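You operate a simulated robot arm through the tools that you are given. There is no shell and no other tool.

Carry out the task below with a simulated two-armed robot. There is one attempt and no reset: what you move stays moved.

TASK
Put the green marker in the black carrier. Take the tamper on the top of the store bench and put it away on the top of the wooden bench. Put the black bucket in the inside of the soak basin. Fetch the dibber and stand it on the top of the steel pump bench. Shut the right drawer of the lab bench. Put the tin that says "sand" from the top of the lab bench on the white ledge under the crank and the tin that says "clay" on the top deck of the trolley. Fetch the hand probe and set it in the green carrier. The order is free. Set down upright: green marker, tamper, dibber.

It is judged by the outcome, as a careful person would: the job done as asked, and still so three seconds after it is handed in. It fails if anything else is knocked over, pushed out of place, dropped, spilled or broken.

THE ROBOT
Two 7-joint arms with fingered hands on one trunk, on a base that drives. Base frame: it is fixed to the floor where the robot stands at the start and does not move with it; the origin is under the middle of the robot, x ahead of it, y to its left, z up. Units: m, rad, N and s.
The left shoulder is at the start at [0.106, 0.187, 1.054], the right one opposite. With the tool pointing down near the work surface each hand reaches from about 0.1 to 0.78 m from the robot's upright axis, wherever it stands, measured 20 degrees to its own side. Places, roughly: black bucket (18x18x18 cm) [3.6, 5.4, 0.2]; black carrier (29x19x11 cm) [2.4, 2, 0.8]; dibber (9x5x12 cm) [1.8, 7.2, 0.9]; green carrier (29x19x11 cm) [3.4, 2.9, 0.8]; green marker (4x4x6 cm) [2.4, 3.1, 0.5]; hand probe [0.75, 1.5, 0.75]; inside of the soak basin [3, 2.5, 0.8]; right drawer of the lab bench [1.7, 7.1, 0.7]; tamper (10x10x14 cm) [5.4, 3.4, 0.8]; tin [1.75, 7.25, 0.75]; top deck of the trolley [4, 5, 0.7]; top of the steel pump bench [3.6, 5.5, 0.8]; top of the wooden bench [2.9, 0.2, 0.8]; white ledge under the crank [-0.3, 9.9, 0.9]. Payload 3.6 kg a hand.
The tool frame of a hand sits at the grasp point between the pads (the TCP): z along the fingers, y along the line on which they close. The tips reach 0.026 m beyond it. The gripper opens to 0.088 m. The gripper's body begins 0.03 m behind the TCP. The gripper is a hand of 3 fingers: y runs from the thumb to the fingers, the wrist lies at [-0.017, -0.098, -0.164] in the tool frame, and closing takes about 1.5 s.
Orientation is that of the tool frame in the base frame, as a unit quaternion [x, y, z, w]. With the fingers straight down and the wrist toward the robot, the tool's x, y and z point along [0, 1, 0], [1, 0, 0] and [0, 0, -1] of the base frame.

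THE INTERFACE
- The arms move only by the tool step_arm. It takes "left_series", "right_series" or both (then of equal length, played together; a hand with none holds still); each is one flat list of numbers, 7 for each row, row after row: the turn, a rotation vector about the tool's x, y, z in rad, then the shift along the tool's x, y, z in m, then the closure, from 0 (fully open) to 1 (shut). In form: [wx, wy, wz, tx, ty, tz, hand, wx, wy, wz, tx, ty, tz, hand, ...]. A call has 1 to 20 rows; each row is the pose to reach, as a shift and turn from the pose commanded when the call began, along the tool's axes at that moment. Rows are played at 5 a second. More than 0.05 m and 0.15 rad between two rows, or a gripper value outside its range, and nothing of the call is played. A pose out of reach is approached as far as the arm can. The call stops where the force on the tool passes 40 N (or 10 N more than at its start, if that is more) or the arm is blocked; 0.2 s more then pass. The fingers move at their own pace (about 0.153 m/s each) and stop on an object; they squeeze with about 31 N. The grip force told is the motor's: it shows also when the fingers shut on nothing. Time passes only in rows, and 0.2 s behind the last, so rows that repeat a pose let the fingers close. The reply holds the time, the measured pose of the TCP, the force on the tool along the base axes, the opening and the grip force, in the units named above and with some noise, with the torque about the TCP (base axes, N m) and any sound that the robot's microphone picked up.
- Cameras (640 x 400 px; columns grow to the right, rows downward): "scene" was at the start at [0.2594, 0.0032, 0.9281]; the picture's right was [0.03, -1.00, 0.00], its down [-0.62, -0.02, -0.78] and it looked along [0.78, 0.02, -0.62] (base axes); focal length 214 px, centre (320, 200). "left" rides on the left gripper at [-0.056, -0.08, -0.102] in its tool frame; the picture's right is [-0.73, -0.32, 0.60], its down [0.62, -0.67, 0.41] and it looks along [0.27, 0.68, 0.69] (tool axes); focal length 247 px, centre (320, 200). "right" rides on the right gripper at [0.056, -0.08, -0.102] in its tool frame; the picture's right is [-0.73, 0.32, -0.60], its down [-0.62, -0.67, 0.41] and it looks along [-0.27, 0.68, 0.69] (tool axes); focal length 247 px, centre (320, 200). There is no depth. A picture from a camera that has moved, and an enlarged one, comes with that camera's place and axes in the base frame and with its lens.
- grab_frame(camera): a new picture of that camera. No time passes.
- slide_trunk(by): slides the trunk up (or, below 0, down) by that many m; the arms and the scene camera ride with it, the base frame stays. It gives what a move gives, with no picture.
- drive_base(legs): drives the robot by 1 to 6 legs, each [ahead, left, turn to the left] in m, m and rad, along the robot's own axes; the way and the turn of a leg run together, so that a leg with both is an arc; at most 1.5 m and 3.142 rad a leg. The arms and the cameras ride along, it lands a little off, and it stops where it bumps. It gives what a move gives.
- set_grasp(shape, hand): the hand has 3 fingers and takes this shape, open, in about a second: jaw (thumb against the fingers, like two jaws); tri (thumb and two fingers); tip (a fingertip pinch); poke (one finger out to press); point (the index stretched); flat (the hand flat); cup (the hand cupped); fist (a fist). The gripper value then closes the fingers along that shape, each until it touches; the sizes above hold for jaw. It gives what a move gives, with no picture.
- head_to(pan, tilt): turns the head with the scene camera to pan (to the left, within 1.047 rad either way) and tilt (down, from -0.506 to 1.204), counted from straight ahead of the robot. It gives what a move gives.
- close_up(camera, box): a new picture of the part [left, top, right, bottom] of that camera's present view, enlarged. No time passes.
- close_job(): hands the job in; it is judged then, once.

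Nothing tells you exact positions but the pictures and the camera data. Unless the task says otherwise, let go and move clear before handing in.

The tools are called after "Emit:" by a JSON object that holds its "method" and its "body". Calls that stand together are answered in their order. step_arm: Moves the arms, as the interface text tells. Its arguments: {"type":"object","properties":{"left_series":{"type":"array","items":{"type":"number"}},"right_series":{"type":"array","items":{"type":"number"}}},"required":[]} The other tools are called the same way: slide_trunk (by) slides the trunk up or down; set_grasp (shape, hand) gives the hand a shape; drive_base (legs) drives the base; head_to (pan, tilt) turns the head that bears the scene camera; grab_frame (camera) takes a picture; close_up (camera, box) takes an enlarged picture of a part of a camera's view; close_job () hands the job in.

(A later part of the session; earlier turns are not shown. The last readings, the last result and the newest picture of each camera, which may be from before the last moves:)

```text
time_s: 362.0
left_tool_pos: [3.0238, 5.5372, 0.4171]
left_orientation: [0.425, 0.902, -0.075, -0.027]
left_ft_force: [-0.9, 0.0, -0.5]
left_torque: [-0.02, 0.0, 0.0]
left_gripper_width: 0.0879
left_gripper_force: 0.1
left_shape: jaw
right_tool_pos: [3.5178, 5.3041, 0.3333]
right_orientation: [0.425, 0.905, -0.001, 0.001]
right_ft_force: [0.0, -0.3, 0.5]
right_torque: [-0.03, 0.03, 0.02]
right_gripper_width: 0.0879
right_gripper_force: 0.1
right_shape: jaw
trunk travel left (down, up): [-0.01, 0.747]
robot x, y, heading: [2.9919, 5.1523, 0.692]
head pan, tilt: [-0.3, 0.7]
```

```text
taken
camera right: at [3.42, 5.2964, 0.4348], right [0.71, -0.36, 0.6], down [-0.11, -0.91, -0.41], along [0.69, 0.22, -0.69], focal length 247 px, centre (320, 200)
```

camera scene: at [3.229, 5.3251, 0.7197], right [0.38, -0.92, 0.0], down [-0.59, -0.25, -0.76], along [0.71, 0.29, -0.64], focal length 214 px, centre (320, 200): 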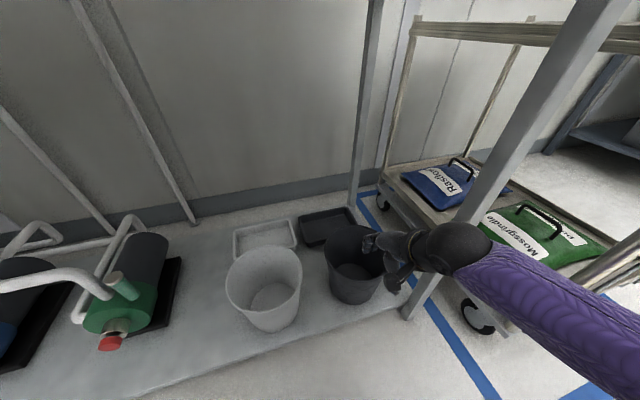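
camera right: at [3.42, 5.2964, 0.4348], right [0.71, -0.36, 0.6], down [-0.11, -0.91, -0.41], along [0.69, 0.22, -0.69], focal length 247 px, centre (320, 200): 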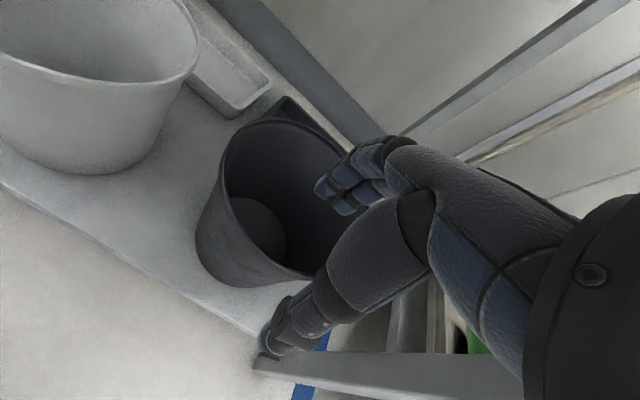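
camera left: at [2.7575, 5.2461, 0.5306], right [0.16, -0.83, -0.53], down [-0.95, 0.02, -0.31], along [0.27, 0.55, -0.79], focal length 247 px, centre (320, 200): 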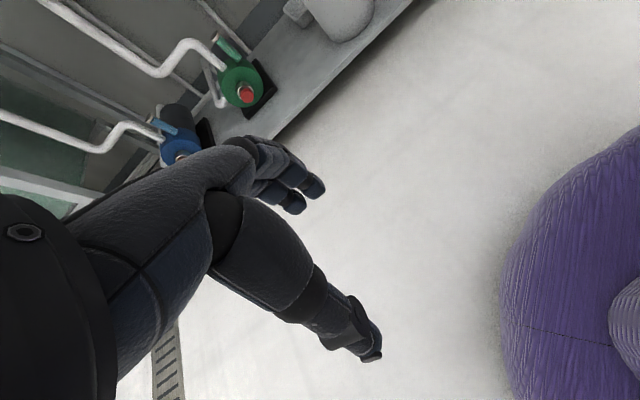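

The rim passes between thumb and fingers. Shifting 1 cm back and descending over the front rim.

Emit:
{"method": "step_arm", "body": {"right_series": [0, 0, 0, 0, -0.01, 0.02, 0, 0, 0, 0, 0, -0.01, 0.045, 0, 0, 0, 0, 0, -0.01, 0.07, 0, 0, 0, 0, 0, -0.01, 0.09, 0]}}

Emit:
{"method": "grab_frame", "body": {"camera": "right"}}

Emit:
{"method": "close_up", "body": {"camera": "scene", "box": [290, 190, 470, 330]}}

```text
time_s: 363.0
left_tool_pos: [3.0246, 5.5378, 0.4171]
left_orientation: [0.425, 0.902, -0.075, -0.026]
left_ft_force: [-0.3, -0.8, 0.3]
left_torque: [-0.01, 0.04, 0.0]
left_gripper_width: 0.0878
left_gripper_force: 0.1
left_shape: jaw
right_tool_pos: [3.5091, 5.2977, 0.2409]
right_orientation: [0.425, 0.905, -0.001, 0.001]
right_ft_force: [0.1, -0.5, -0.3]
right_torque: [0.01, -0.01, 0.0]
right_gripper_width: 0.0881
right_gripper_force: 0.1
right_shape: jaw
trunk travel left (down, up): [-0.01, 0.747]
robot x, y, heading: [2.9858, 5.1505, 0.697]
head pan, tilt: [-0.3, 0.7]
```

```text
taken
camera right: at [3.4119, 5.2901, 0.3424], right [0.71, -0.36, 0.6], down [-0.11, -0.91, -0.41], along [0.69, 0.22, -0.69], focal length 247 px, centre (320, 200)
```

right: 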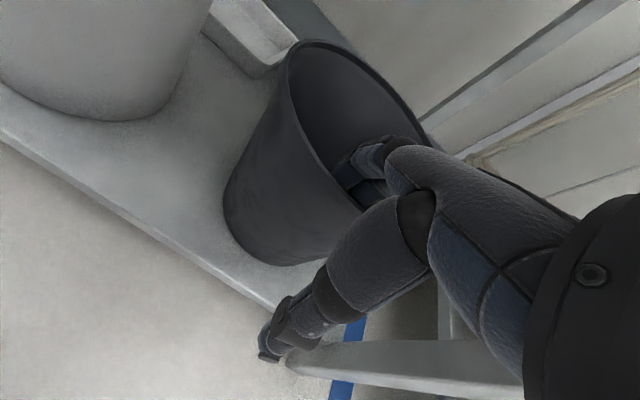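

```text
2.86 times, centred on (380, 260) of scene
camera zoom: at [3.2291, 5.3251, 0.7196], right [0.38, -0.92, 0.0], down [-0.59, -0.25, -0.76], along [0.71, 0.29, -0.64], focal length 613 px, centre (149, 29)
```

zoom: 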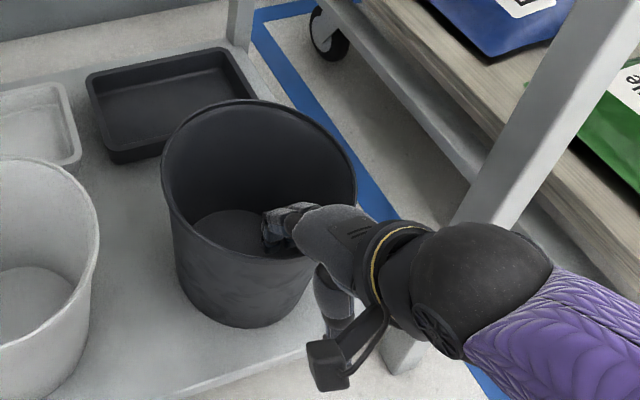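

Emit:
{"method": "step_arm", "body": {"right_series": [0, 0, 0, 0, 0, 0.008, 0.2, 0, 0, 0, 0, 0, 0.008, 0.5, 0, 0, 0, 0, 0, 0.008, 0.7, 0, 0, 0, 0, 0, 0.008, 0.85, 0, 0, 0, 0, 0, 0.008, 1, 0, 0, 0, 0, 0, 0.008, 1, 0, 0, 0, 0, 0, 0.008, 1, 0, 0, 0, 0, 0, 0.008, 1]}}

Emit:
{"method": "grab_frame", "body": {"camera": "right"}}

Emit:
{"method": "close_up", "body": {"camera": "scene", "box": [290, 190, 470, 330]}}

```text
time_s: 364.8
left_tool_pos: [3.0249, 5.5384, 0.4164]
left_orientation: [0.424, 0.902, -0.076, -0.027]
left_ft_force: [-0.7, -0.1, -0.1]
left_torque: [-0.01, -0.01, 0.02]
left_gripper_width: 0.0878
left_gripper_force: 0.1
left_shape: jaw
right_tool_pos: [3.5101, 5.2978, 0.235]
right_orientation: [0.424, 0.906, -0.001, 0.001]
right_ft_force: [0.3, 0.2, -0.6]
right_torque: [0.02, -0.08, 0.04]
right_gripper_width: 0.0032
right_gripper_force: 31.1
right_shape: jaw
trunk travel left (down, up): [-0.01, 0.747]
robot x, y, heading: [2.9899, 5.1529, 0.693]
head pan, tilt: [-0.3, 0.7]
```

```text
taken
camera right: at [3.4118, 5.2905, 0.3354], right [0.71, -0.36, 0.6], down [-0.11, -0.91, -0.41], along [0.69, 0.22, -0.69], focal length 247 px, centre (320, 200)
```

right: 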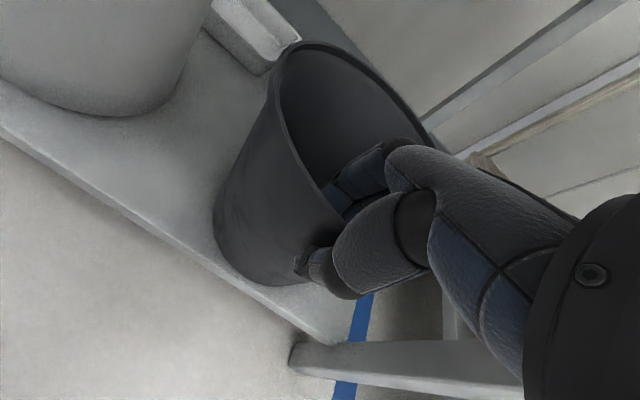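

```text
2.86 times, centred on (380, 260) of scene
camera zoom: at [3.2291, 5.3252, 0.7196], right [0.38, -0.92, 0.0], down [-0.59, -0.25, -0.76], along [0.71, 0.29, -0.64], focal length 613 px, centre (149, 29)
```

zoom: 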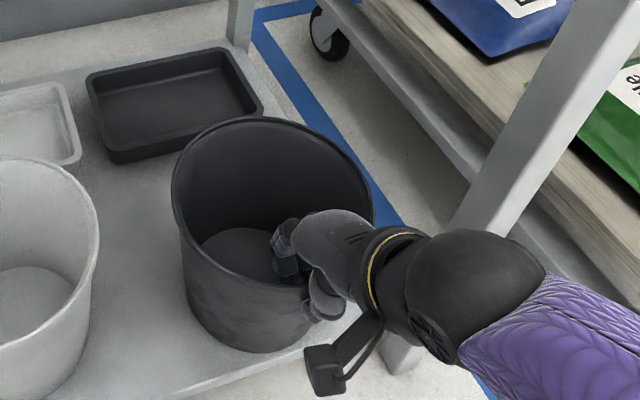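

The rim is gripped (3 mm wall). Lifting slightly to test how it hangs.

Emit:
{"method": "step_arm", "body": {"right_series": [0, 0, 0, 0, 0, -0.01, 1, 0, 0, 0, 0, 0, -0.02, 1, 0, 0, 0, 0, 0, -0.03, 1, 0, 0, 0, 0, 0, -0.03, 1]}}

Emit:
{"method": "grab_frame", "body": {"camera": "scene"}}

Emit:
{"method": "grab_frame", "body": {"camera": "right"}}

```text
time_s: 365.8
left_tool_pos: [3.0228, 5.5382, 0.4168]
left_orientation: [0.425, 0.902, -0.075, -0.027]
left_ft_force: [0.1, 0.7, -0.4]
left_torque: [0.02, 0.0, 0.01]
left_gripper_width: 0.0879
left_gripper_force: 0.1
left_shape: jaw
right_tool_pos: [3.5112, 5.2975, 0.2625]
right_orientation: [0.425, 0.905, -0.002, 0.001]
right_ft_force: [-0.6, -0.5, -2.1]
right_torque: [-0.05, 0.07, 0.0]
right_gripper_width: 0.0031
right_gripper_force: 31.0
right_shape: jaw
trunk travel left (down, up): [-0.01, 0.747]
robot x, y, heading: [2.9871, 5.1545, 0.697]
head pan, tilt: [-0.3, 0.7]
```

```text
taken
camera scene: at [3.2292, 5.3252, 0.7196], right [0.38, -0.92, 0.0], down [-0.59, -0.25, -0.76], along [0.71, 0.29, -0.64], focal length 214 px, centre (320, 200)
```

scene: 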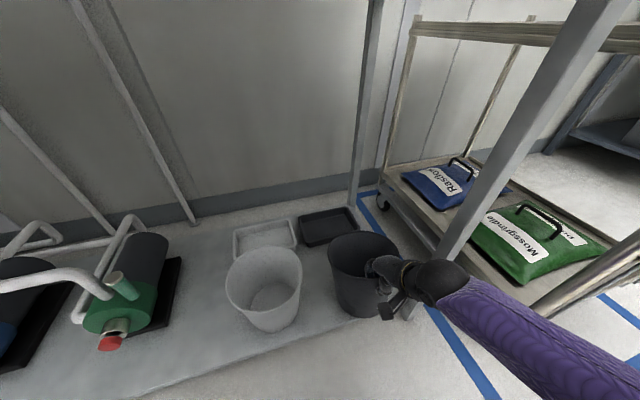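

```text
taken
camera right: at [3.4127, 5.2901, 0.3654], right [0.71, -0.36, 0.6], down [-0.11, -0.91, -0.41], along [0.69, 0.22, -0.69], focal length 247 px, centre (320, 200)
```

right: 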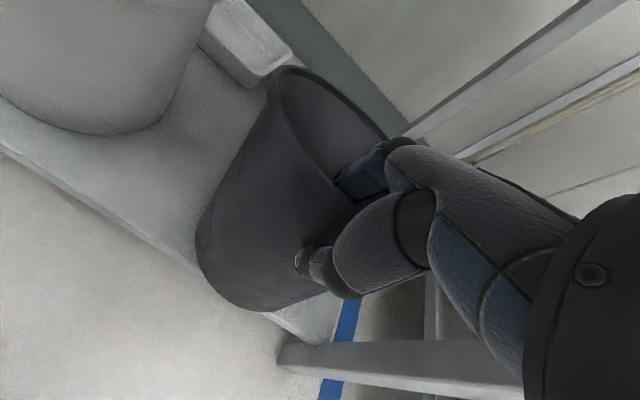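

It hangs with a slight tilt but is light (≈2 N). I'll lift a bit more, shift away from the leg and back the robot straight out.

Emit:
{"method": "step_arm", "body": {"right_series": [0, 0, 0, 0.008, 0, -0.01, 1, 0, 0, 0, 0.016, 0, -0.02, 1, 0, 0, 0, 0.016, 0, -0.025, 1]}}

Emit:
{"method": "grab_frame", "body": {"camera": "right"}}

Emit:
{"method": "close_up", "body": {"camera": "scene", "box": [290, 190, 470, 330]}}

```text
time_s: 366.6
left_tool_pos: [3.0224, 5.538, 0.4179]
left_orientation: [0.424, 0.902, -0.075, -0.026]
left_ft_force: [0.4, -0.2, -1.0]
left_torque: [0.01, 0.03, 0.02]
left_gripper_width: 0.088
left_gripper_force: 0.0
left_shape: jaw
right_tool_pos: [3.4992, 5.31, 0.2891]
right_orientation: [0.425, 0.905, -0.001, 0.001]
right_ft_force: [-0.2, -0.3, -2.3]
right_torque: [-0.11, 0.12, -0.01]
right_gripper_width: 0.0033
right_gripper_force: 30.9
right_shape: jaw
trunk travel left (down, up): [-0.01, 0.747]
robot x, y, heading: [2.985, 5.1524, 0.694]
head pan, tilt: [-0.3, 0.7]
```

```text
taken
camera right: at [3.4016, 5.3026, 0.3913], right [0.71, -0.36, 0.6], down [-0.11, -0.91, -0.41], along [0.69, 0.22, -0.69], focal length 247 px, centre (320, 200)
```

right: 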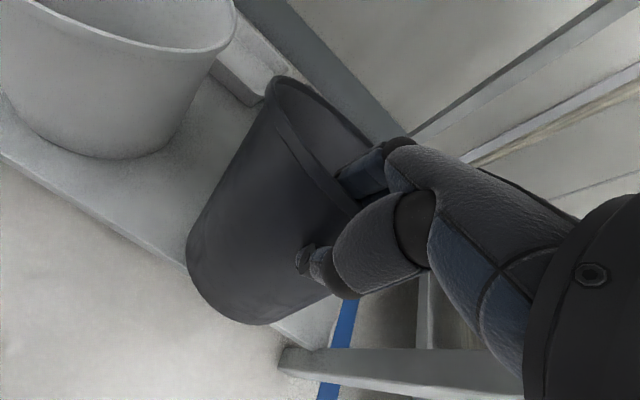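

```text
2.86 times, centred on (380, 260) of scene
camera zoom: at [3.2292, 5.3252, 0.7196], right [0.38, -0.92, 0.0], down [-0.59, -0.25, -0.76], along [0.71, 0.29, -0.64], focal length 613 px, centre (149, 29)
```

zoom: 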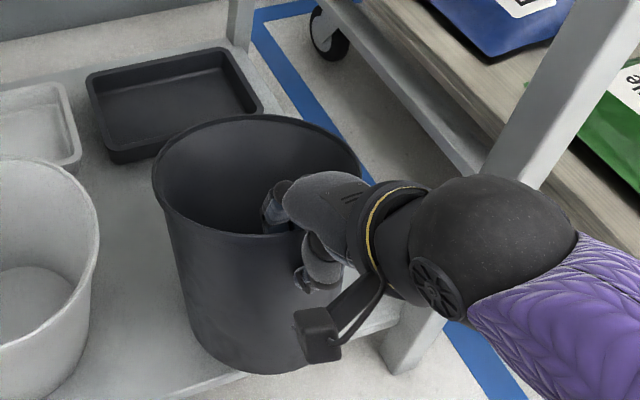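

Emit:
{"method": "drive_base", "body": {"legs": [[-0.3, 0.0, 0]]}}

Emit:
{"method": "grab_frame", "body": {"camera": "scene"}}

Emit:
{"method": "grab_frame", "body": {"camera": "right"}}

```text
time_s: 368.6
left_tool_pos: [2.7926, 5.3455, 0.4175]
left_orientation: [0.424, 0.902, -0.075, -0.026]
left_ft_force: [0.1, 0.2, -0.1]
left_torque: [0.0, 0.01, 0.03]
left_gripper_width: 0.0876
left_gripper_force: 0.0
left_shape: jaw
right_tool_pos: [3.2675, 5.1166, 0.2889]
right_orientation: [0.425, 0.905, -0.001, 0.0]
right_ft_force: [0.1, -0.1, -2.5]
right_torque: [-0.07, 0.11, 0.01]
right_gripper_width: 0.0029
right_gripper_force: 31.1
right_shape: jaw
trunk travel left (down, up): [-0.01, 0.747]
robot x, y, heading: [2.757, 4.9577, 0.691]
head pan, tilt: [-0.3, 0.7]
```

```text
taken
camera scene: at [2.9981, 5.1326, 0.7195], right [0.38, -0.92, 0.0], down [-0.59, -0.25, -0.76], along [0.71, 0.29, -0.64], focal length 214 px, centre (320, 200)
```

scene: 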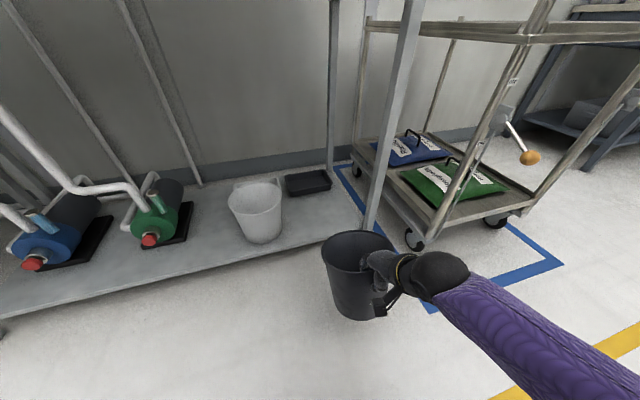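

```text
taken
camera right: at [3.1705, 5.1099, 0.3912], right [0.71, -0.36, 0.6], down [-0.11, -0.91, -0.41], along [0.69, 0.22, -0.69], focal length 247 px, centre (320, 200)
```

right: 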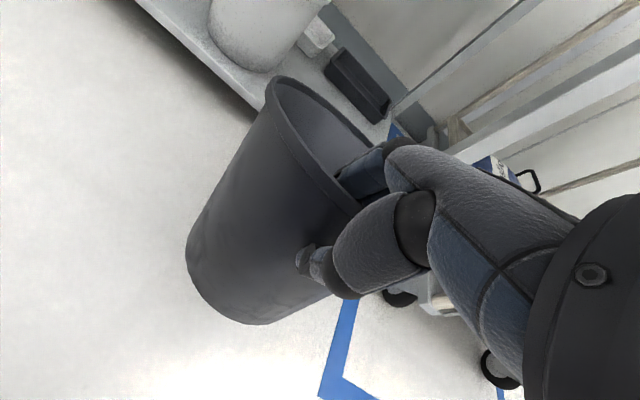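

The bucket is out and held nearly upright. Raising it.

Emit:
{"method": "drive_base", "body": {"legs": [[-0.1, 0.0, 0]]}}

Emit:
{"method": "slide_trunk", "body": {"by": 0.4}}

Emit:
{"method": "step_arm", "body": {"left_series": [0, 0, 0, 0, 0.02, -0.035, 0, 0, 0, 0, 0, 0.04, -0.07, 0, 0, 0, 0, 0, 0.06, -0.105, 0, 0, 0, 0, 0, 0.08, -0.14, 0, 0, 0, 0, 0, 0.1, -0.175, 0, 0, 0, 0, 0, 0.12, -0.21, 0, 0, 0, 0, 0, 0.14, -0.245, 0, 0, 0, 0, 0, 0.16, -0.28, 0], "right_series": [0, 0, 0, 0, 0, -0.04, 1, 0, 0, 0, 0, 0, -0.08, 1, 0, 0, 0, 0, 0, -0.12, 1, 0, 0, 0, 0, 0, -0.16, 1, 0, 0, 0, 0, 0, -0.2, 1, 0, 0, 0, 0, 0, -0.24, 1, 0, 0, 0, 0, 0, -0.28, 1, 0, 0, 0, 0, 0, -0.32, 1]}}

Emit:
{"method": "slide_trunk", "body": {"by": 0.2}}

Emit:
{"method": "grab_frame", "body": {"camera": "scene"}}

```text
time_s: 369.8
left_tool_pos: [2.7154, 5.2811, 0.4172]
left_orientation: [0.424, 0.902, -0.076, -0.027]
left_ft_force: [0.7, -0.4, -0.5]
left_torque: [0.0, -0.03, -0.01]
left_gripper_width: 0.0879
left_gripper_force: 0.0
left_shape: jaw
right_tool_pos: [3.1896, 5.0539, 0.2897]
right_orientation: [0.425, 0.905, -0.002, 0.002]
right_ft_force: [-0.5, -0.3, -1.5]
right_torque: [-0.08, 0.12, 0.02]
right_gripper_width: 0.0033
right_gripper_force: 31.4
right_shape: jaw
trunk travel left (down, up): [-0.01, 0.747]
robot x, y, heading: [2.681, 4.8963, 0.695]
head pan, tilt: [-0.3, 0.7]
```

```text
time_s: 373.6
left_tool_pos: [2.7137, 5.2823, 0.8166]
left_orientation: [0.424, 0.902, -0.075, -0.027]
left_ft_force: [-0.3, -0.5, -0.1]
left_torque: [0.02, 0.0, -0.02]
left_gripper_width: 0.088
left_gripper_force: 0.0
left_shape: jaw
right_tool_pos: [3.1911, 5.0531, 0.6906]
right_orientation: [0.425, 0.905, -0.001, 0.001]
right_ft_force: [0.3, 0.3, -2.1]
right_torque: [-0.08, 0.08, 0.03]
right_gripper_width: 0.0031
right_gripper_force: 32.0
right_shape: jaw
trunk travel left (down, up): [-0.41, 0.347]
robot x, y, heading: [2.6801, 4.899, 0.697]
head pan, tilt: [-0.3, 0.7]
```

```text
time_s: 375.4
left_tool_pos: [2.8665, 5.4126, 1.0689]
left_orientation: [0.424, 0.902, -0.075, -0.027]
left_ft_force: [0.7, -0.2, 0.3]
left_torque: [0.04, 0.03, 0.03]
left_gripper_width: 0.0881
left_gripper_force: 0.0
left_shape: jaw
right_tool_pos: [3.1907, 5.0538, 1.0119]
right_orientation: [0.425, 0.905, -0.001, 0.002]
right_ft_force: [-1.2, 0.2, -1.5]
right_torque: [-0.11, 0.1, 0.0]
right_gripper_width: 0.0028
right_gripper_force: 31.2
right_shape: jaw
trunk travel left (down, up): [-0.41, 0.347]
robot x, y, heading: [2.6795, 4.8969, 0.694]
head pan, tilt: [-0.3, 0.7]
```

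```text
time_s: 377.6
left_tool_pos: [2.8684, 5.4128, 1.2687]
left_orientation: [0.425, 0.902, -0.075, -0.027]
left_ft_force: [0.2, -0.2, -0.4]
left_torque: [0.01, 0.03, 0.01]
left_gripper_width: 0.0878
left_gripper_force: 0.1
left_shape: jaw
right_tool_pos: [3.1896, 5.0541, 1.2095]
right_orientation: [0.424, 0.905, -0.002, 0.0]
right_ft_force: [-0.9, -0.7, -1.4]
right_torque: [-0.09, 0.11, 0.0]
right_gripper_width: 0.0031
right_gripper_force: 30.8
right_shape: jaw
trunk travel left (down, up): [-0.61, 0.147]
robot x, y, heading: [2.6809, 4.8966, 0.691]
head pan, tilt: [-0.3, 0.7]
```

```text
taken
camera scene: at [2.8564, 5.0144, 1.3599], right [0.38, -0.92, 0.0], down [-0.59, -0.25, -0.76], along [0.71, 0.29, -0.64], focal length 214 px, centre (320, 200)
```

scene: 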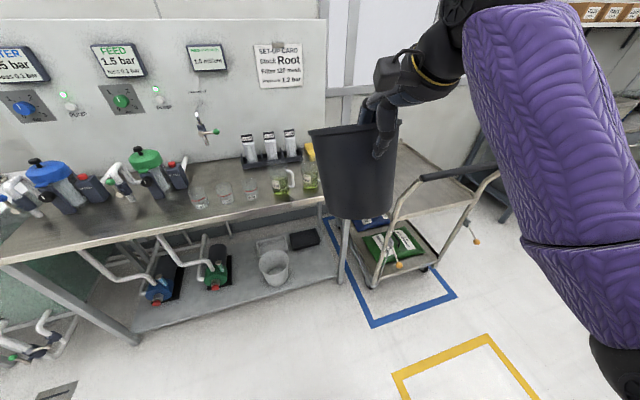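

The bucket is held securely. Carrying it around to the soak basin.

Emit:
{"method": "drive_base", "body": {"legs": [[0, 0, -1.57], [0, 0.24, 0], [1.35, 0, 0], [1.35, 0, 0], [0, 0, -1.57], [1.2, 0, 0]]}}

Emit:
{"method": "head_to", "body": {"pan": -0.3, "tilt": 0.6}}

Emit:
{"method": "grab_frame", "body": {"camera": "scene"}}

```text
time_s: 405.3
left_tool_pos: [3.5424, 1.6872, 1.2683]
left_orientation: [0.908, -0.412, 0.026, -0.075]
left_ft_force: [0.1, -0.7, -1.1]
left_torque: [-0.02, 0.02, 0.0]
left_gripper_width: 0.0882
left_gripper_force: 0.0
left_shape: jaw
right_tool_pos: [3.2118, 2.038, 1.2094]
right_orientation: [0.911, -0.413, -0.002, -0.001]
right_ft_force: [0.2, -0.3, -1.5]
right_torque: [0.09, -0.08, 0.0]
right_gripper_width: 0.0027
right_gripper_force: 30.6
right_shape: jaw
trunk travel left (down, up): [-0.61, 0.147]
robot x, y, heading: [3.7199, 2.2111, -2.423]
head pan, tilt: [-0.3, 0.7]
```

```text
time_s: 406.0
left_tool_pos: [3.5431, 1.6885, 1.2683]
left_orientation: [0.908, -0.412, 0.025, -0.075]
left_ft_force: [0.3, -0.1, 0.4]
left_torque: [0.03, 0.0, 0.0]
left_gripper_width: 0.0877
left_gripper_force: 0.1
left_shape: jaw
right_tool_pos: [3.211, 2.0377, 1.2093]
right_orientation: [0.911, -0.413, -0.001, -0.001]
right_ft_force: [0.9, -0.6, -1.5]
right_torque: [0.08, -0.09, 0.01]
right_gripper_width: 0.003
right_gripper_force: 30.6
right_shape: jaw
trunk travel left (down, up): [-0.61, 0.147]
robot x, y, heading: [3.7186, 2.2063, -2.423]
head pan, tilt: [-0.3, 0.6]
```

```text
taken
camera scene: at [3.5358, 2.087, 1.3686], right [-0.41, 0.91, 0.0], down [0.52, 0.23, -0.82], along [-0.75, -0.34, -0.57], focal length 214 px, centre (320, 200)
```

scene: 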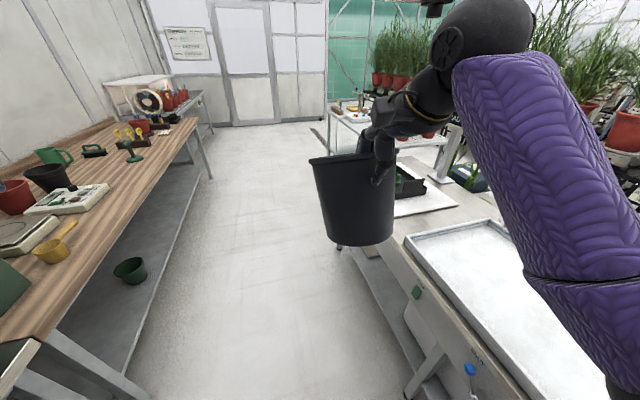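

Emit:
{"method": "drive_base", "body": {"legs": [[0.5, 0, -0.02], [0, 0, -1.57]]}}

Emit:
{"method": "head_to", "body": {"pan": -0.1, "tilt": 0.8}}

Emit:
{"method": "grab_frame", "body": {"camera": "scene"}}

```text
time_s: 412.8
left_tool_pos: [2.8155, 2.0552, 1.2689]
left_orientation: [-0.349, 0.934, -0.071, 0.035]
left_ft_force: [-0.1, 0.3, -0.3]
left_torque: [-0.05, -0.02, -0.02]
left_gripper_width: 0.0878
left_gripper_force: 0.0
left_shape: jaw
right_tool_pos: [3.1687, 2.3868, 1.2092]
right_orientation: [-0.349, 0.937, 0.0, 0.002]
right_ft_force: [0.3, -0.3, -2.5]
right_torque: [-0.14, -0.04, 0.01]
right_gripper_width: 0.003
right_gripper_force: 30.4
right_shape: jaw
trunk travel left (down, up): [-0.61, 0.147]
robot x, y, heading: [3.335, 1.8792, 2.285]
head pan, tilt: [-0.3, 0.6]
```

```text
time_s: 413.5
left_tool_pos: [2.816, 2.0559, 1.2688]
left_orientation: [-0.349, 0.934, -0.072, 0.035]
left_ft_force: [-1.0, -0.2, -0.3]
left_torque: [0.02, 0.03, 0.01]
left_gripper_width: 0.0881
left_gripper_force: 0.1
left_shape: jaw
right_tool_pos: [3.1682, 2.3871, 1.2089]
right_orientation: [-0.351, 0.937, 0.0, 0.002]
right_ft_force: [0.2, -0.3, -1.9]
right_torque: [-0.04, -0.08, 0.0]
right_gripper_width: 0.0025
right_gripper_force: 30.6
right_shape: jaw
trunk travel left (down, up): [-0.61, 0.147]
robot x, y, heading: [3.3375, 1.8791, 2.287]
head pan, tilt: [-0.099, 0.799]
```

```text
taken
camera scene: at [3.2006, 2.0446, 1.3519], right [0.82, 0.58, 0.0], down [0.41, -0.58, -0.7], along [-0.4, 0.57, -0.72], focal length 214 px, centre (320, 200)
```

scene: 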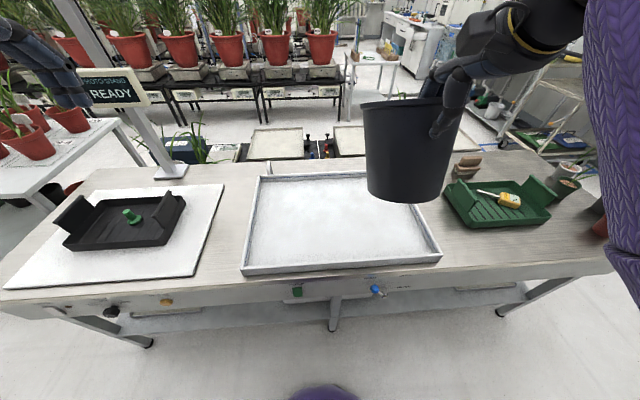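

Emit:
{"method": "close_up", "body": {"camera": "scene", "box": [40, 170, 220, 270]}}

Emit:
{"method": "close_up", "body": {"camera": "scene", "box": [100, 190, 170, 240]}}

```text
3.56 times, centred on (130, 220) of scene
camera zoom: at [3.2006, 2.0446, 1.3519], right [0.82, 0.58, 0.0], down [0.41, -0.58, -0.7], along [-0.4, 0.57, -0.72], focal length 763 px, centre (996, 129)
```

zoom: 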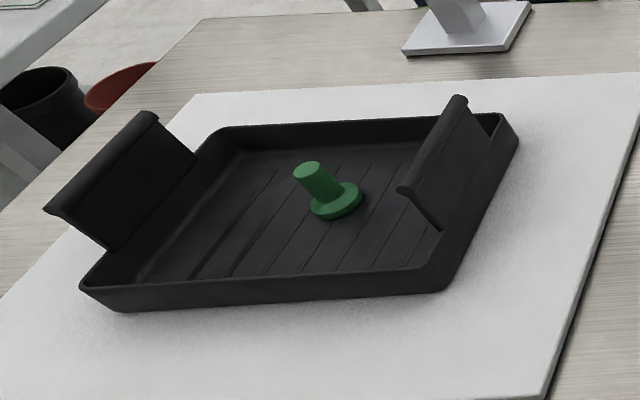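

```text
8.00 times, centred on (135, 215) of scene
camera zoom: at [3.2006, 2.0446, 1.3519], right [0.82, 0.58, 0.0], down [0.41, -0.58, -0.7], along [-0.4, 0.57, -0.72], focal length 1716 px, centre (1800, 80)
```

zoom: 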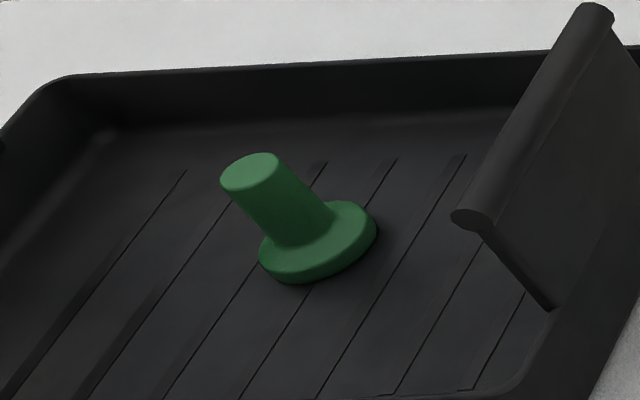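

The marker is fine (just wide-angle distortion). Now positioning the bucket over the basin.

Emit:
{"method": "drive_base", "body": {"legs": [[0.11, 0.06, -0.02]]}}

Emit:
{"method": "slide_trunk", "body": {"by": -0.2}}

Emit:
{"method": "head_to", "body": {"pan": -0.2, "tilt": 0.7}}

Emit:
{"method": "grab_frame", "body": {"camera": "scene"}}

Emit:
{"method": "grab_frame", "body": {"camera": "right"}}

```text
time_s: 414.8
left_tool_pos: [2.7012, 2.1093, 1.2678]
left_orientation: [-0.34, 0.937, -0.072, 0.034]
left_ft_force: [0.7, 0.5, -0.3]
left_torque: [0.02, 0.0, 0.0]
left_gripper_width: 0.088
left_gripper_force: 0.1
left_shape: jaw
right_tool_pos: [3.0599, 2.4344, 1.21]
right_orientation: [-0.341, 0.94, -0.001, 0.002]
right_ft_force: [0.1, -0.2, -2.2]
right_torque: [-0.13, -0.03, -0.01]
right_gripper_width: 0.0028
right_gripper_force: 30.8
right_shape: jaw
trunk travel left (down, up): [-0.61, 0.147]
robot x, y, heading: [3.2181, 1.9233, 2.265]
head pan, tilt: [-0.099, 0.799]
```

```text
time_s: 416.9
left_tool_pos: [2.701, 2.11, 1.0689]
left_orientation: [-0.34, 0.937, -0.072, 0.035]
left_ft_force: [-0.2, 0.0, 0.2]
left_torque: [0.0, -0.02, -0.02]
left_gripper_width: 0.0879
left_gripper_force: 0.2
left_shape: jaw
right_tool_pos: [3.0591, 2.4345, 1.0104]
right_orientation: [-0.342, 0.94, 0.001, 0.002]
right_ft_force: [-0.4, -0.1, -1.9]
right_torque: [-0.07, -0.08, 0.0]
right_gripper_width: 0.0027
right_gripper_force: 30.7
right_shape: jaw
trunk travel left (down, up): [-0.41, 0.347]
robot x, y, heading: [3.2212, 1.9209, 2.274]
head pan, tilt: [-0.099, 0.799]
```

```text
time_s: 417.6
left_tool_pos: [2.702, 2.1085, 1.0677]
left_orientation: [-0.34, 0.937, -0.071, 0.034]
left_ft_force: [-0.3, 0.0, -0.5]
left_torque: [-0.02, -0.02, 0.0]
left_gripper_width: 0.0879
left_gripper_force: 0.1
left_shape: jaw
right_tool_pos: [3.0586, 2.4338, 1.0091]
right_orientation: [-0.341, 0.94, -0.001, 0.002]
right_ft_force: [-0.3, -0.8, -2.0]
right_torque: [-0.09, -0.08, 0.01]
right_gripper_width: 0.0029
right_gripper_force: 30.9
right_shape: jaw
trunk travel left (down, up): [-0.41, 0.347]
robot x, y, heading: [3.2179, 1.9227, 2.269]
head pan, tilt: [-0.201, 0.7]
```

```text
taken
camera scene: at [3.0836, 2.1075, 1.1532], right [0.88, 0.48, 0.0], down [0.31, -0.57, -0.76], along [-0.37, 0.67, -0.64], focal length 214 px, centre (320, 200)
```

scene: 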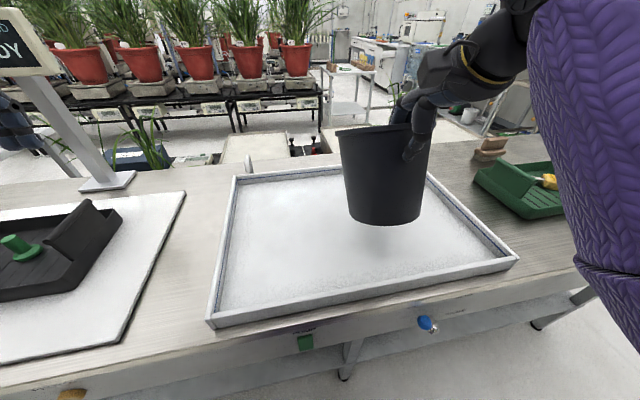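

```text
taken
camera right: at [3.0676, 2.3361, 1.1112], right [0.36, 0.72, 0.6], down [0.91, -0.11, -0.41], along [-0.23, 0.69, -0.69], focal length 247 px, centre (320, 200)
```

right: 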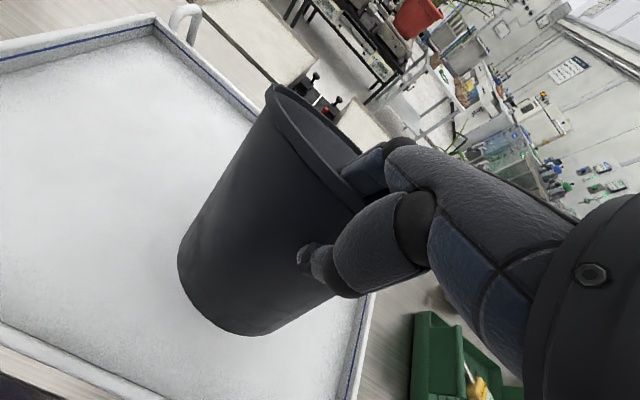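

Emit:
{"method": "step_arm", "body": {"right_series": [0, 0, 0, 0, 0.02, 0.015, 1, 0, 0, 0, 0, 0.04, 0.03, 1, 0, 0, 0, 0, 0.04, 0.045, 1, 0, 0, 0, 0, 0.04, 0.055, 1]}}

Emit:
{"method": "close_up", "body": {"camera": "scene", "box": [290, 110, 490, 280]}}

Emit:
{"method": "grab_frame", "body": {"camera": "right"}}

```text
time_s: 418.6
left_tool_pos: [2.7035, 2.1101, 1.0698]
left_orientation: [-0.34, 0.937, -0.072, 0.034]
left_ft_force: [-0.2, 0.5, 0.8]
left_torque: [0.01, 0.01, 0.02]
left_gripper_width: 0.0879
left_gripper_force: 0.0
left_shape: jaw
right_tool_pos: [3.0341, 2.4634, 0.9548]
right_orientation: [-0.342, 0.94, 0.001, 0.002]
right_ft_force: [0.3, -0.7, 1.2]
right_torque: [0.0, -0.01, -0.02]
right_gripper_width: 0.0029
right_gripper_force: 30.8
right_shape: jaw
trunk travel left (down, up): [-0.41, 0.347]
robot x, y, heading: [3.2172, 1.9211, 2.267]
head pan, tilt: [-0.201, 0.7]
```

```text
2.35 times, centred on (390, 195) of scene
camera zoom: at [3.0837, 2.1073, 1.1533], right [0.88, 0.48, 0.0], down [0.31, -0.57, -0.76], along [-0.37, 0.67, -0.64], focal length 505 px, centre (155, 212)
```

zoom: 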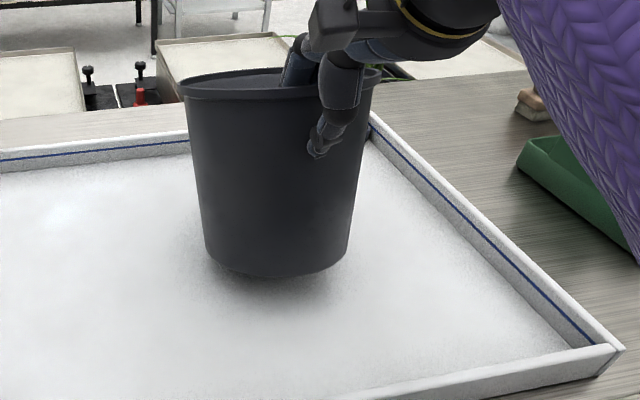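

```text
taken
camera right: at [3.0422, 2.3669, 1.0568], right [0.36, 0.71, 0.6], down [0.91, -0.11, -0.41], along [-0.23, 0.69, -0.69], focal length 247 px, centre (320, 200)
```

right: 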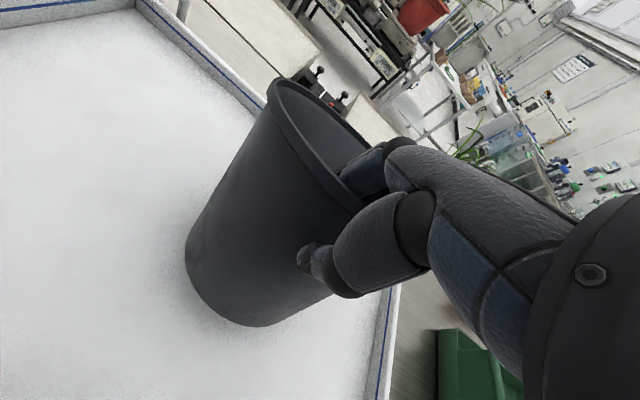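

Emit:
{"method": "step_arm", "body": {"right_series": [0, 0, 0, 0, 0, 0.006, 1, 0, 0, 0, 0, 0, 0.012, 1, 0, 0, 0, 0, 0, 0.016, 1]}}

Emit:
{"method": "close_up", "body": {"camera": "scene", "box": [290, 110, 490, 280]}}

```text
time_s: 419.4
left_tool_pos: [2.7015, 2.1103, 1.0682]
left_orientation: [-0.341, 0.937, -0.07, 0.034]
left_ft_force: [0.4, 0.0, 0.2]
left_torque: [0.01, -0.01, -0.06]
left_gripper_width: 0.0881
left_gripper_force: 0.0
left_shape: jaw
right_tool_pos: [3.035, 2.464, 0.9383]
right_orientation: [-0.341, 0.94, -0.001, 0.002]
right_ft_force: [0.7, -1.1, 0.7]
right_torque: [0.05, 0.02, 0.01]
right_gripper_width: 0.0029
right_gripper_force: 30.8
right_shape: jaw
trunk travel left (down, up): [-0.41, 0.347]
robot x, y, heading: [3.2182, 1.921, 2.267]
head pan, tilt: [-0.201, 0.7]
```

```text
2.35 times, centred on (390, 195) of scene
camera zoom: at [3.0838, 2.1073, 1.1533], right [0.88, 0.48, 0.0], down [0.31, -0.57, -0.76], along [-0.37, 0.67, -0.64], focal length 505 px, centre (155, 212)
```

zoom: 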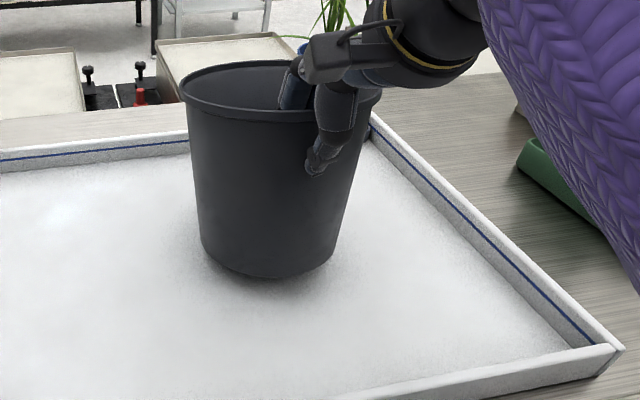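

Emit:
{"method": "step_arm", "body": {"right_series": [0, 0, 0, 0, 0, 0.006, 1, 0, 0, 0, 0, 0, 0.012, 1, 0, 0, 0, 0, 0, 0.012, 1]}}

Emit:
{"method": "close_up", "body": {"camera": "scene", "box": [290, 110, 490, 280]}}

Emit:
{"method": "grab_frame", "body": {"camera": "right"}}

```text
time_s: 420.2
left_tool_pos: [2.7015, 2.1091, 1.0683]
left_orientation: [-0.34, 0.937, -0.07, 0.035]
left_ft_force: [0.0, -0.3, 1.6]
left_torque: [-0.02, 0.01, 0.0]
left_gripper_width: 0.0881
left_gripper_force: 0.0
left_shape: jaw
right_tool_pos: [3.0345, 2.4643, 0.9267]
right_orientation: [-0.341, 0.94, 0.0, 0.002]
right_ft_force: [1.2, -0.7, 1.0]
right_torque: [0.09, 0.03, 0.0]
right_gripper_width: 0.0032
right_gripper_force: 31.3
right_shape: jaw
trunk travel left (down, up): [-0.41, 0.347]
robot x, y, heading: [3.2202, 1.9208, 2.268]
head pan, tilt: [-0.201, 0.7]
```

```text
2.35 times, centred on (390, 195) of scene
camera zoom: at [3.0838, 2.1072, 1.1533], right [0.88, 0.48, 0.0], down [0.31, -0.57, -0.76], along [-0.37, 0.67, -0.64], focal length 505 px, centre (155, 212)
```

zoom: 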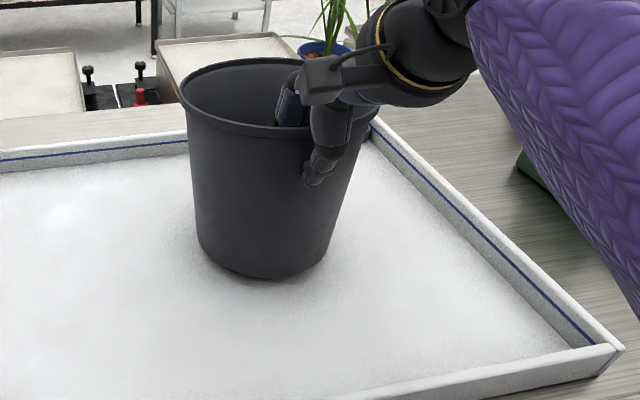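

```text
taken
camera right: at [3.0426, 2.3665, 1.028], right [0.36, 0.72, 0.6], down [0.91, -0.11, -0.41], along [-0.23, 0.69, -0.69], focal length 247 px, centre (320, 200)
```

right: 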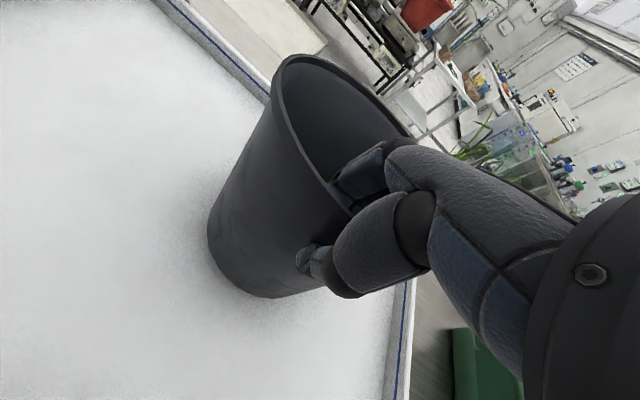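

Emit:
{"method": "step_arm", "body": {"right_series": [0, 0, 0, 0, 0, 0.004, 1, 0, 0, 0, 0, 0, 0.008, 1, 0, 0, 0, 0, 0, 0.008, 1]}}

Emit:
{"method": "close_up", "body": {"camera": "scene", "box": [290, 110, 490, 280]}}

```text
time_s: 421.0
left_tool_pos: [2.7025, 2.11, 1.0687]
left_orientation: [-0.34, 0.937, -0.071, 0.033]
left_ft_force: [0.5, 0.1, 0.2]
left_torque: [0.01, 0.0, -0.01]
left_gripper_width: 0.088
left_gripper_force: 0.0
left_shape: jaw
right_tool_pos: [3.0347, 2.464, 0.9189]
right_orientation: [-0.341, 0.94, 0.0, 0.003]
right_ft_force: [1.1, -0.7, 0.5]
right_torque: [0.13, 0.06, -0.01]
right_gripper_width: 0.0034
right_gripper_force: 30.8
right_shape: jaw
trunk travel left (down, up): [-0.41, 0.347]
robot x, y, heading: [3.219, 1.9252, 2.265]
head pan, tilt: [-0.201, 0.7]
```

```text
2.35 times, centred on (390, 195) of scene
camera zoom: at [3.0838, 2.1073, 1.1533], right [0.88, 0.48, 0.0], down [0.31, -0.57, -0.76], along [-0.37, 0.67, -0.64], focal length 505 px, centre (155, 212)
```

zoom: 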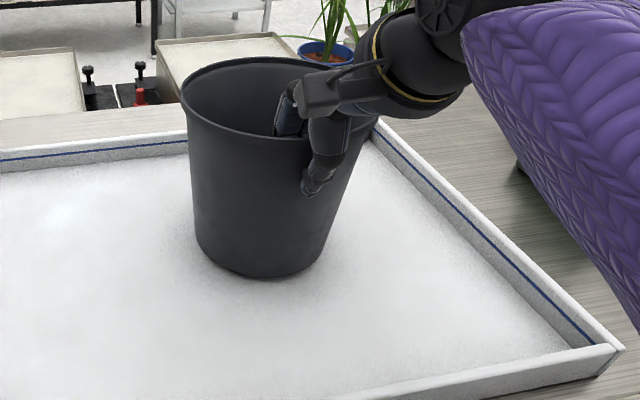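

Emit:
{"method": "step_arm", "body": {"right_series": [0, 0, 0, 0, 0, 0.004, 1, 0, 0, 0, 0, 0, 0.008, 1, 0, 0, 0, 0, 0, 0.008, 1]}}

Emit:
{"method": "close_up", "body": {"camera": "scene", "box": [290, 110, 490, 280]}}

```text
time_s: 421.8
left_tool_pos: [2.7012, 2.1078, 1.0685]
left_orientation: [-0.34, 0.937, -0.071, 0.034]
left_ft_force: [-0.1, -0.1, 0.0]
left_torque: [0.01, -0.01, 0.01]
left_gripper_width: 0.088
left_gripper_force: 0.1
left_shape: jaw
right_tool_pos: [3.0355, 2.4653, 0.9112]
right_orientation: [-0.341, 0.94, 0.001, 0.002]
right_ft_force: [1.1, -0.8, 3.8]
right_torque: [0.11, 0.11, -0.02]
right_gripper_width: 0.0034
right_gripper_force: 31.3
right_shape: jaw
trunk travel left (down, up): [-0.41, 0.347]
robot x, y, heading: [3.2195, 1.922, 2.269]
head pan, tilt: [-0.201, 0.7]
```

```text
2.35 times, centred on (390, 195) of scene
camera zoom: at [3.0838, 2.107, 1.1534], right [0.88, 0.48, 0.0], down [0.31, -0.57, -0.77], along [-0.37, 0.67, -0.64], focal length 505 px, centre (155, 212)
```

zoom: 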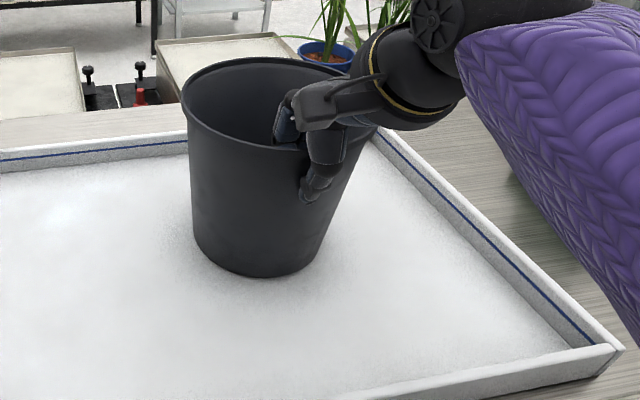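

The bucket sits flat on the basin floor. Releasing.

Emit:
{"method": "step_arm", "body": {"right_series": [0, 0, 0, 0, 0, -0.002, 0.9, 0, 0, 0, 0, 0, -0.002, 0.75, 0, 0, 0, 0, 0, -0.002, 0.55, 0, 0, 0, 0, 0, -0.002, 0.35, 0, 0, 0, 0, 0, -0.002, 0.2, 0, 0, 0, 0, 0, -0.002, 0.2]}}

Emit:
{"method": "close_up", "body": {"camera": "scene", "box": [290, 110, 490, 280]}}

Emit:
{"method": "grab_frame", "body": {"camera": "right"}}

```text
time_s: 423.2
left_tool_pos: [2.7019, 2.1089, 1.0675]
left_orientation: [-0.34, 0.937, -0.07, 0.035]
left_ft_force: [-0.5, -0.1, -0.5]
left_torque: [-0.02, -0.01, 0.0]
left_gripper_width: 0.0879
left_gripper_force: 0.1
left_shape: jaw
right_tool_pos: [3.0349, 2.4648, 0.9124]
right_orientation: [-0.341, 0.94, 0.0, 0.003]
right_ft_force: [-0.2, 0.4, 0.8]
right_torque: [0.02, 0.0, 0.01]
right_gripper_width: 0.0701
right_gripper_force: 0.1
right_shape: jaw
trunk travel left (down, up): [-0.41, 0.347]
robot x, y, heading: [3.2165, 1.9222, 2.269]
head pan, tilt: [-0.201, 0.7]
```

```text
2.35 times, centred on (390, 195) of scene
camera zoom: at [3.0837, 2.1074, 1.1533], right [0.88, 0.48, 0.0], down [0.31, -0.57, -0.76], along [-0.37, 0.67, -0.64], focal length 505 px, centre (155, 212)
```

zoom: 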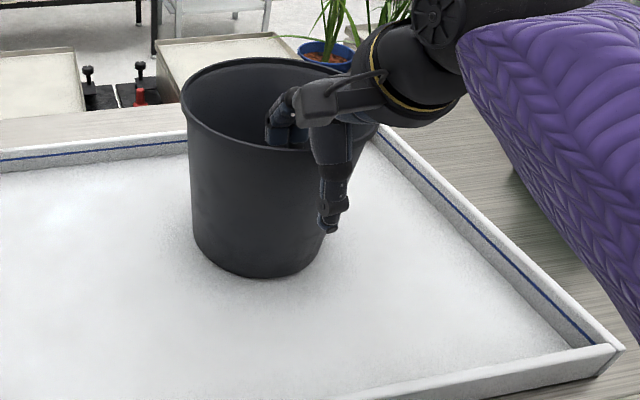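

```text
taken
camera right: at [3.0428, 2.3671, 1.014], right [0.36, 0.72, 0.6], down [0.91, -0.11, -0.41], along [-0.23, 0.69, -0.69], focal length 247 px, centre (320, 200)
```

right: 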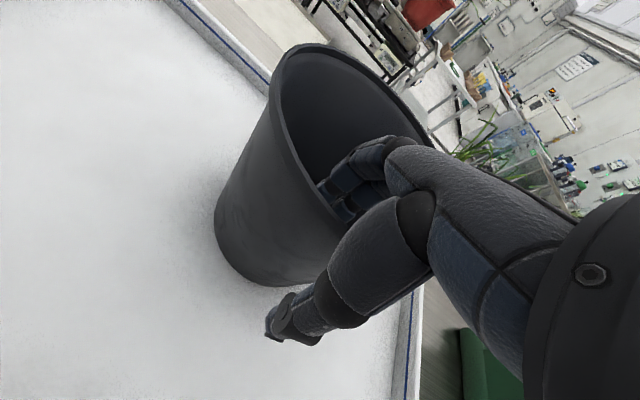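

Emit:
{"method": "step_arm", "body": {"right_series": [0, 0, 0, 0, 0, -0.03, 0.2, 0, 0, 0, 0, 0, -0.07, 0.2, 0, 0, 0, 0, 0, -0.11, 0.2, 0, 0, 0, 0, 0, -0.15, 0.1, 0, 0, 0, 0, -0.04, -0.17, 0]}}

Emit:
{"method": "slide_trunk", "body": {"by": 0.2}}

Emit:
{"method": "drive_base", "body": {"legs": [[-0.15, 0, 0]]}}

Emit:
{"method": "grab_frame", "body": {"camera": "scene"}}

```text
time_s: 424.4
left_tool_pos: [2.7011, 2.1079, 1.0689]
left_orientation: [-0.341, 0.937, -0.072, 0.034]
left_ft_force: [-0.1, 0.1, 0.9]
left_torque: [-0.01, 0.0, -0.02]
left_gripper_width: 0.0878
left_gripper_force: 0.0
left_shape: jaw
right_tool_pos: [3.0606, 2.4318, 1.0815]
right_orientation: [-0.342, 0.94, 0.001, 0.002]
right_ft_force: [0.8, -0.2, -0.6]
right_torque: [0.0, -0.01, 0.01]
right_gripper_width: 0.0878
right_gripper_force: 0.1
right_shape: jaw
trunk travel left (down, up): [-0.41, 0.347]
robot x, y, heading: [3.2166, 1.9234, 2.275]
head pan, tilt: [-0.201, 0.7]
```

```text
time_s: 426.6
left_tool_pos: [2.7003, 2.1098, 1.2673]
left_orientation: [-0.34, 0.937, -0.072, 0.035]
left_ft_force: [-1.0, 0.2, -1.1]
left_torque: [0.02, -0.02, -0.01]
left_gripper_width: 0.088
left_gripper_force: 0.0
left_shape: jaw
right_tool_pos: [3.0588, 2.4341, 1.2813]
right_orientation: [-0.341, 0.94, 0.0, 0.002]
right_ft_force: [0.1, 0.3, 0.6]
right_torque: [0.02, -0.01, 0.0]
right_gripper_width: 0.0881
right_gripper_force: 0.1
right_shape: jaw
trunk travel left (down, up): [-0.61, 0.147]
robot x, y, heading: [3.2187, 1.9244, 2.265]
head pan, tilt: [-0.201, 0.7]
```

```text
time_s: 427.9
left_tool_pos: [2.7983, 1.9952, 1.2689]
left_orientation: [-0.339, 0.938, -0.071, 0.034]
left_ft_force: [0.2, -0.1, -0.3]
left_torque: [0.03, 0.01, -0.01]
left_gripper_width: 0.0878
left_gripper_force: 0.0
left_shape: jaw
right_tool_pos: [3.1556, 2.3193, 1.2831]
right_orientation: [-0.341, 0.94, -0.001, 0.002]
right_ft_force: [0.0, 0.4, -0.4]
right_torque: [-0.01, 0.03, 0.01]
right_gripper_width: 0.088
right_gripper_force: 0.1
right_shape: jaw
trunk travel left (down, up): [-0.61, 0.147]
robot x, y, heading: [3.3162, 1.812, 2.274]
head pan, tilt: [-0.201, 0.7]
```

```text
taken
camera scene: at [3.1874, 1.9843, 1.3602], right [0.88, 0.48, 0.0], down [0.31, -0.57, -0.77], along [-0.36, 0.67, -0.64], focal length 214 px, centre (320, 200)
```

scene: 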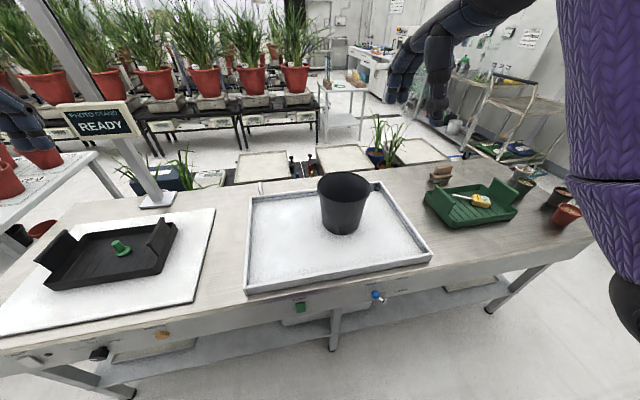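

Bucket placed. Four deliveries done; now to the lab bench at the far end of the next bay.

Emit:
{"method": "drive_base", "body": {"legs": [[0, 0, -1.575], [0.85, 0, 0], [0.87, 0, 0], [0, 0, 1.57], [1.5, 0, 0], [1.5, 0, 0]]}}

Emit:
{"method": "head_to", "body": {"pan": -0.2, "tilt": 0.4}}

Emit:
{"method": "grab_frame", "body": {"camera": "scene"}}

```text
time_s: 458.2
left_tool_pos: [2.2376, 5.4255, 1.268]
left_orientation: [-0.328, 0.941, -0.072, 0.034]
left_ft_force: [0.4, 0.2, 0.1]
left_torque: [-0.02, -0.03, 0.0]
left_gripper_width: 0.088
left_gripper_force: 0.1
left_shape: jaw
right_tool_pos: [2.603, 5.7415, 1.2825]
right_orientation: [-0.329, 0.944, 0.0, 0.002]
right_ft_force: [-0.5, 0.3, 0.9]
right_torque: [0.02, 0.0, -0.01]
right_gripper_width: 0.0878
right_gripper_force: 0.0
right_shape: jaw
trunk travel left (down, up): [-0.61, 0.147]
robot x, y, heading: [2.7521, 5.2295, 2.245]
head pan, tilt: [-0.201, 0.7]
```

```text
time_s: 459.1
left_tool_pos: [2.2378, 5.4242, 1.2689]
left_orientation: [-0.329, 0.941, -0.073, 0.034]
left_ft_force: [0.4, 0.0, -0.2]
left_torque: [-0.01, 0.03, -0.02]
left_gripper_width: 0.0882
left_gripper_force: 0.1
left_shape: jaw
right_tool_pos: [2.602, 5.7417, 1.2831]
right_orientation: [-0.331, 0.944, 0.0, 0.001]
right_ft_force: [0.6, 0.6, 0.2]
right_torque: [-0.01, 0.02, 0.01]
right_gripper_width: 0.0877
right_gripper_force: 0.0
right_shape: jaw
trunk travel left (down, up): [-0.61, 0.147]
robot x, y, heading: [2.7518, 5.229, 2.247]
head pan, tilt: [-0.201, 0.4]
```

```text
taken
camera scene: at [2.6232, 5.4129, 1.3869], right [0.89, 0.46, 0.0], down [0.18, -0.35, -0.92], along [-0.42, 0.82, -0.39], focal length 214 px, centre (320, 200)
```

scene: 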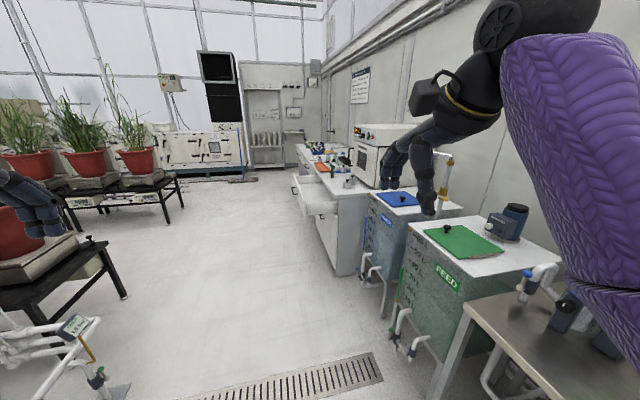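

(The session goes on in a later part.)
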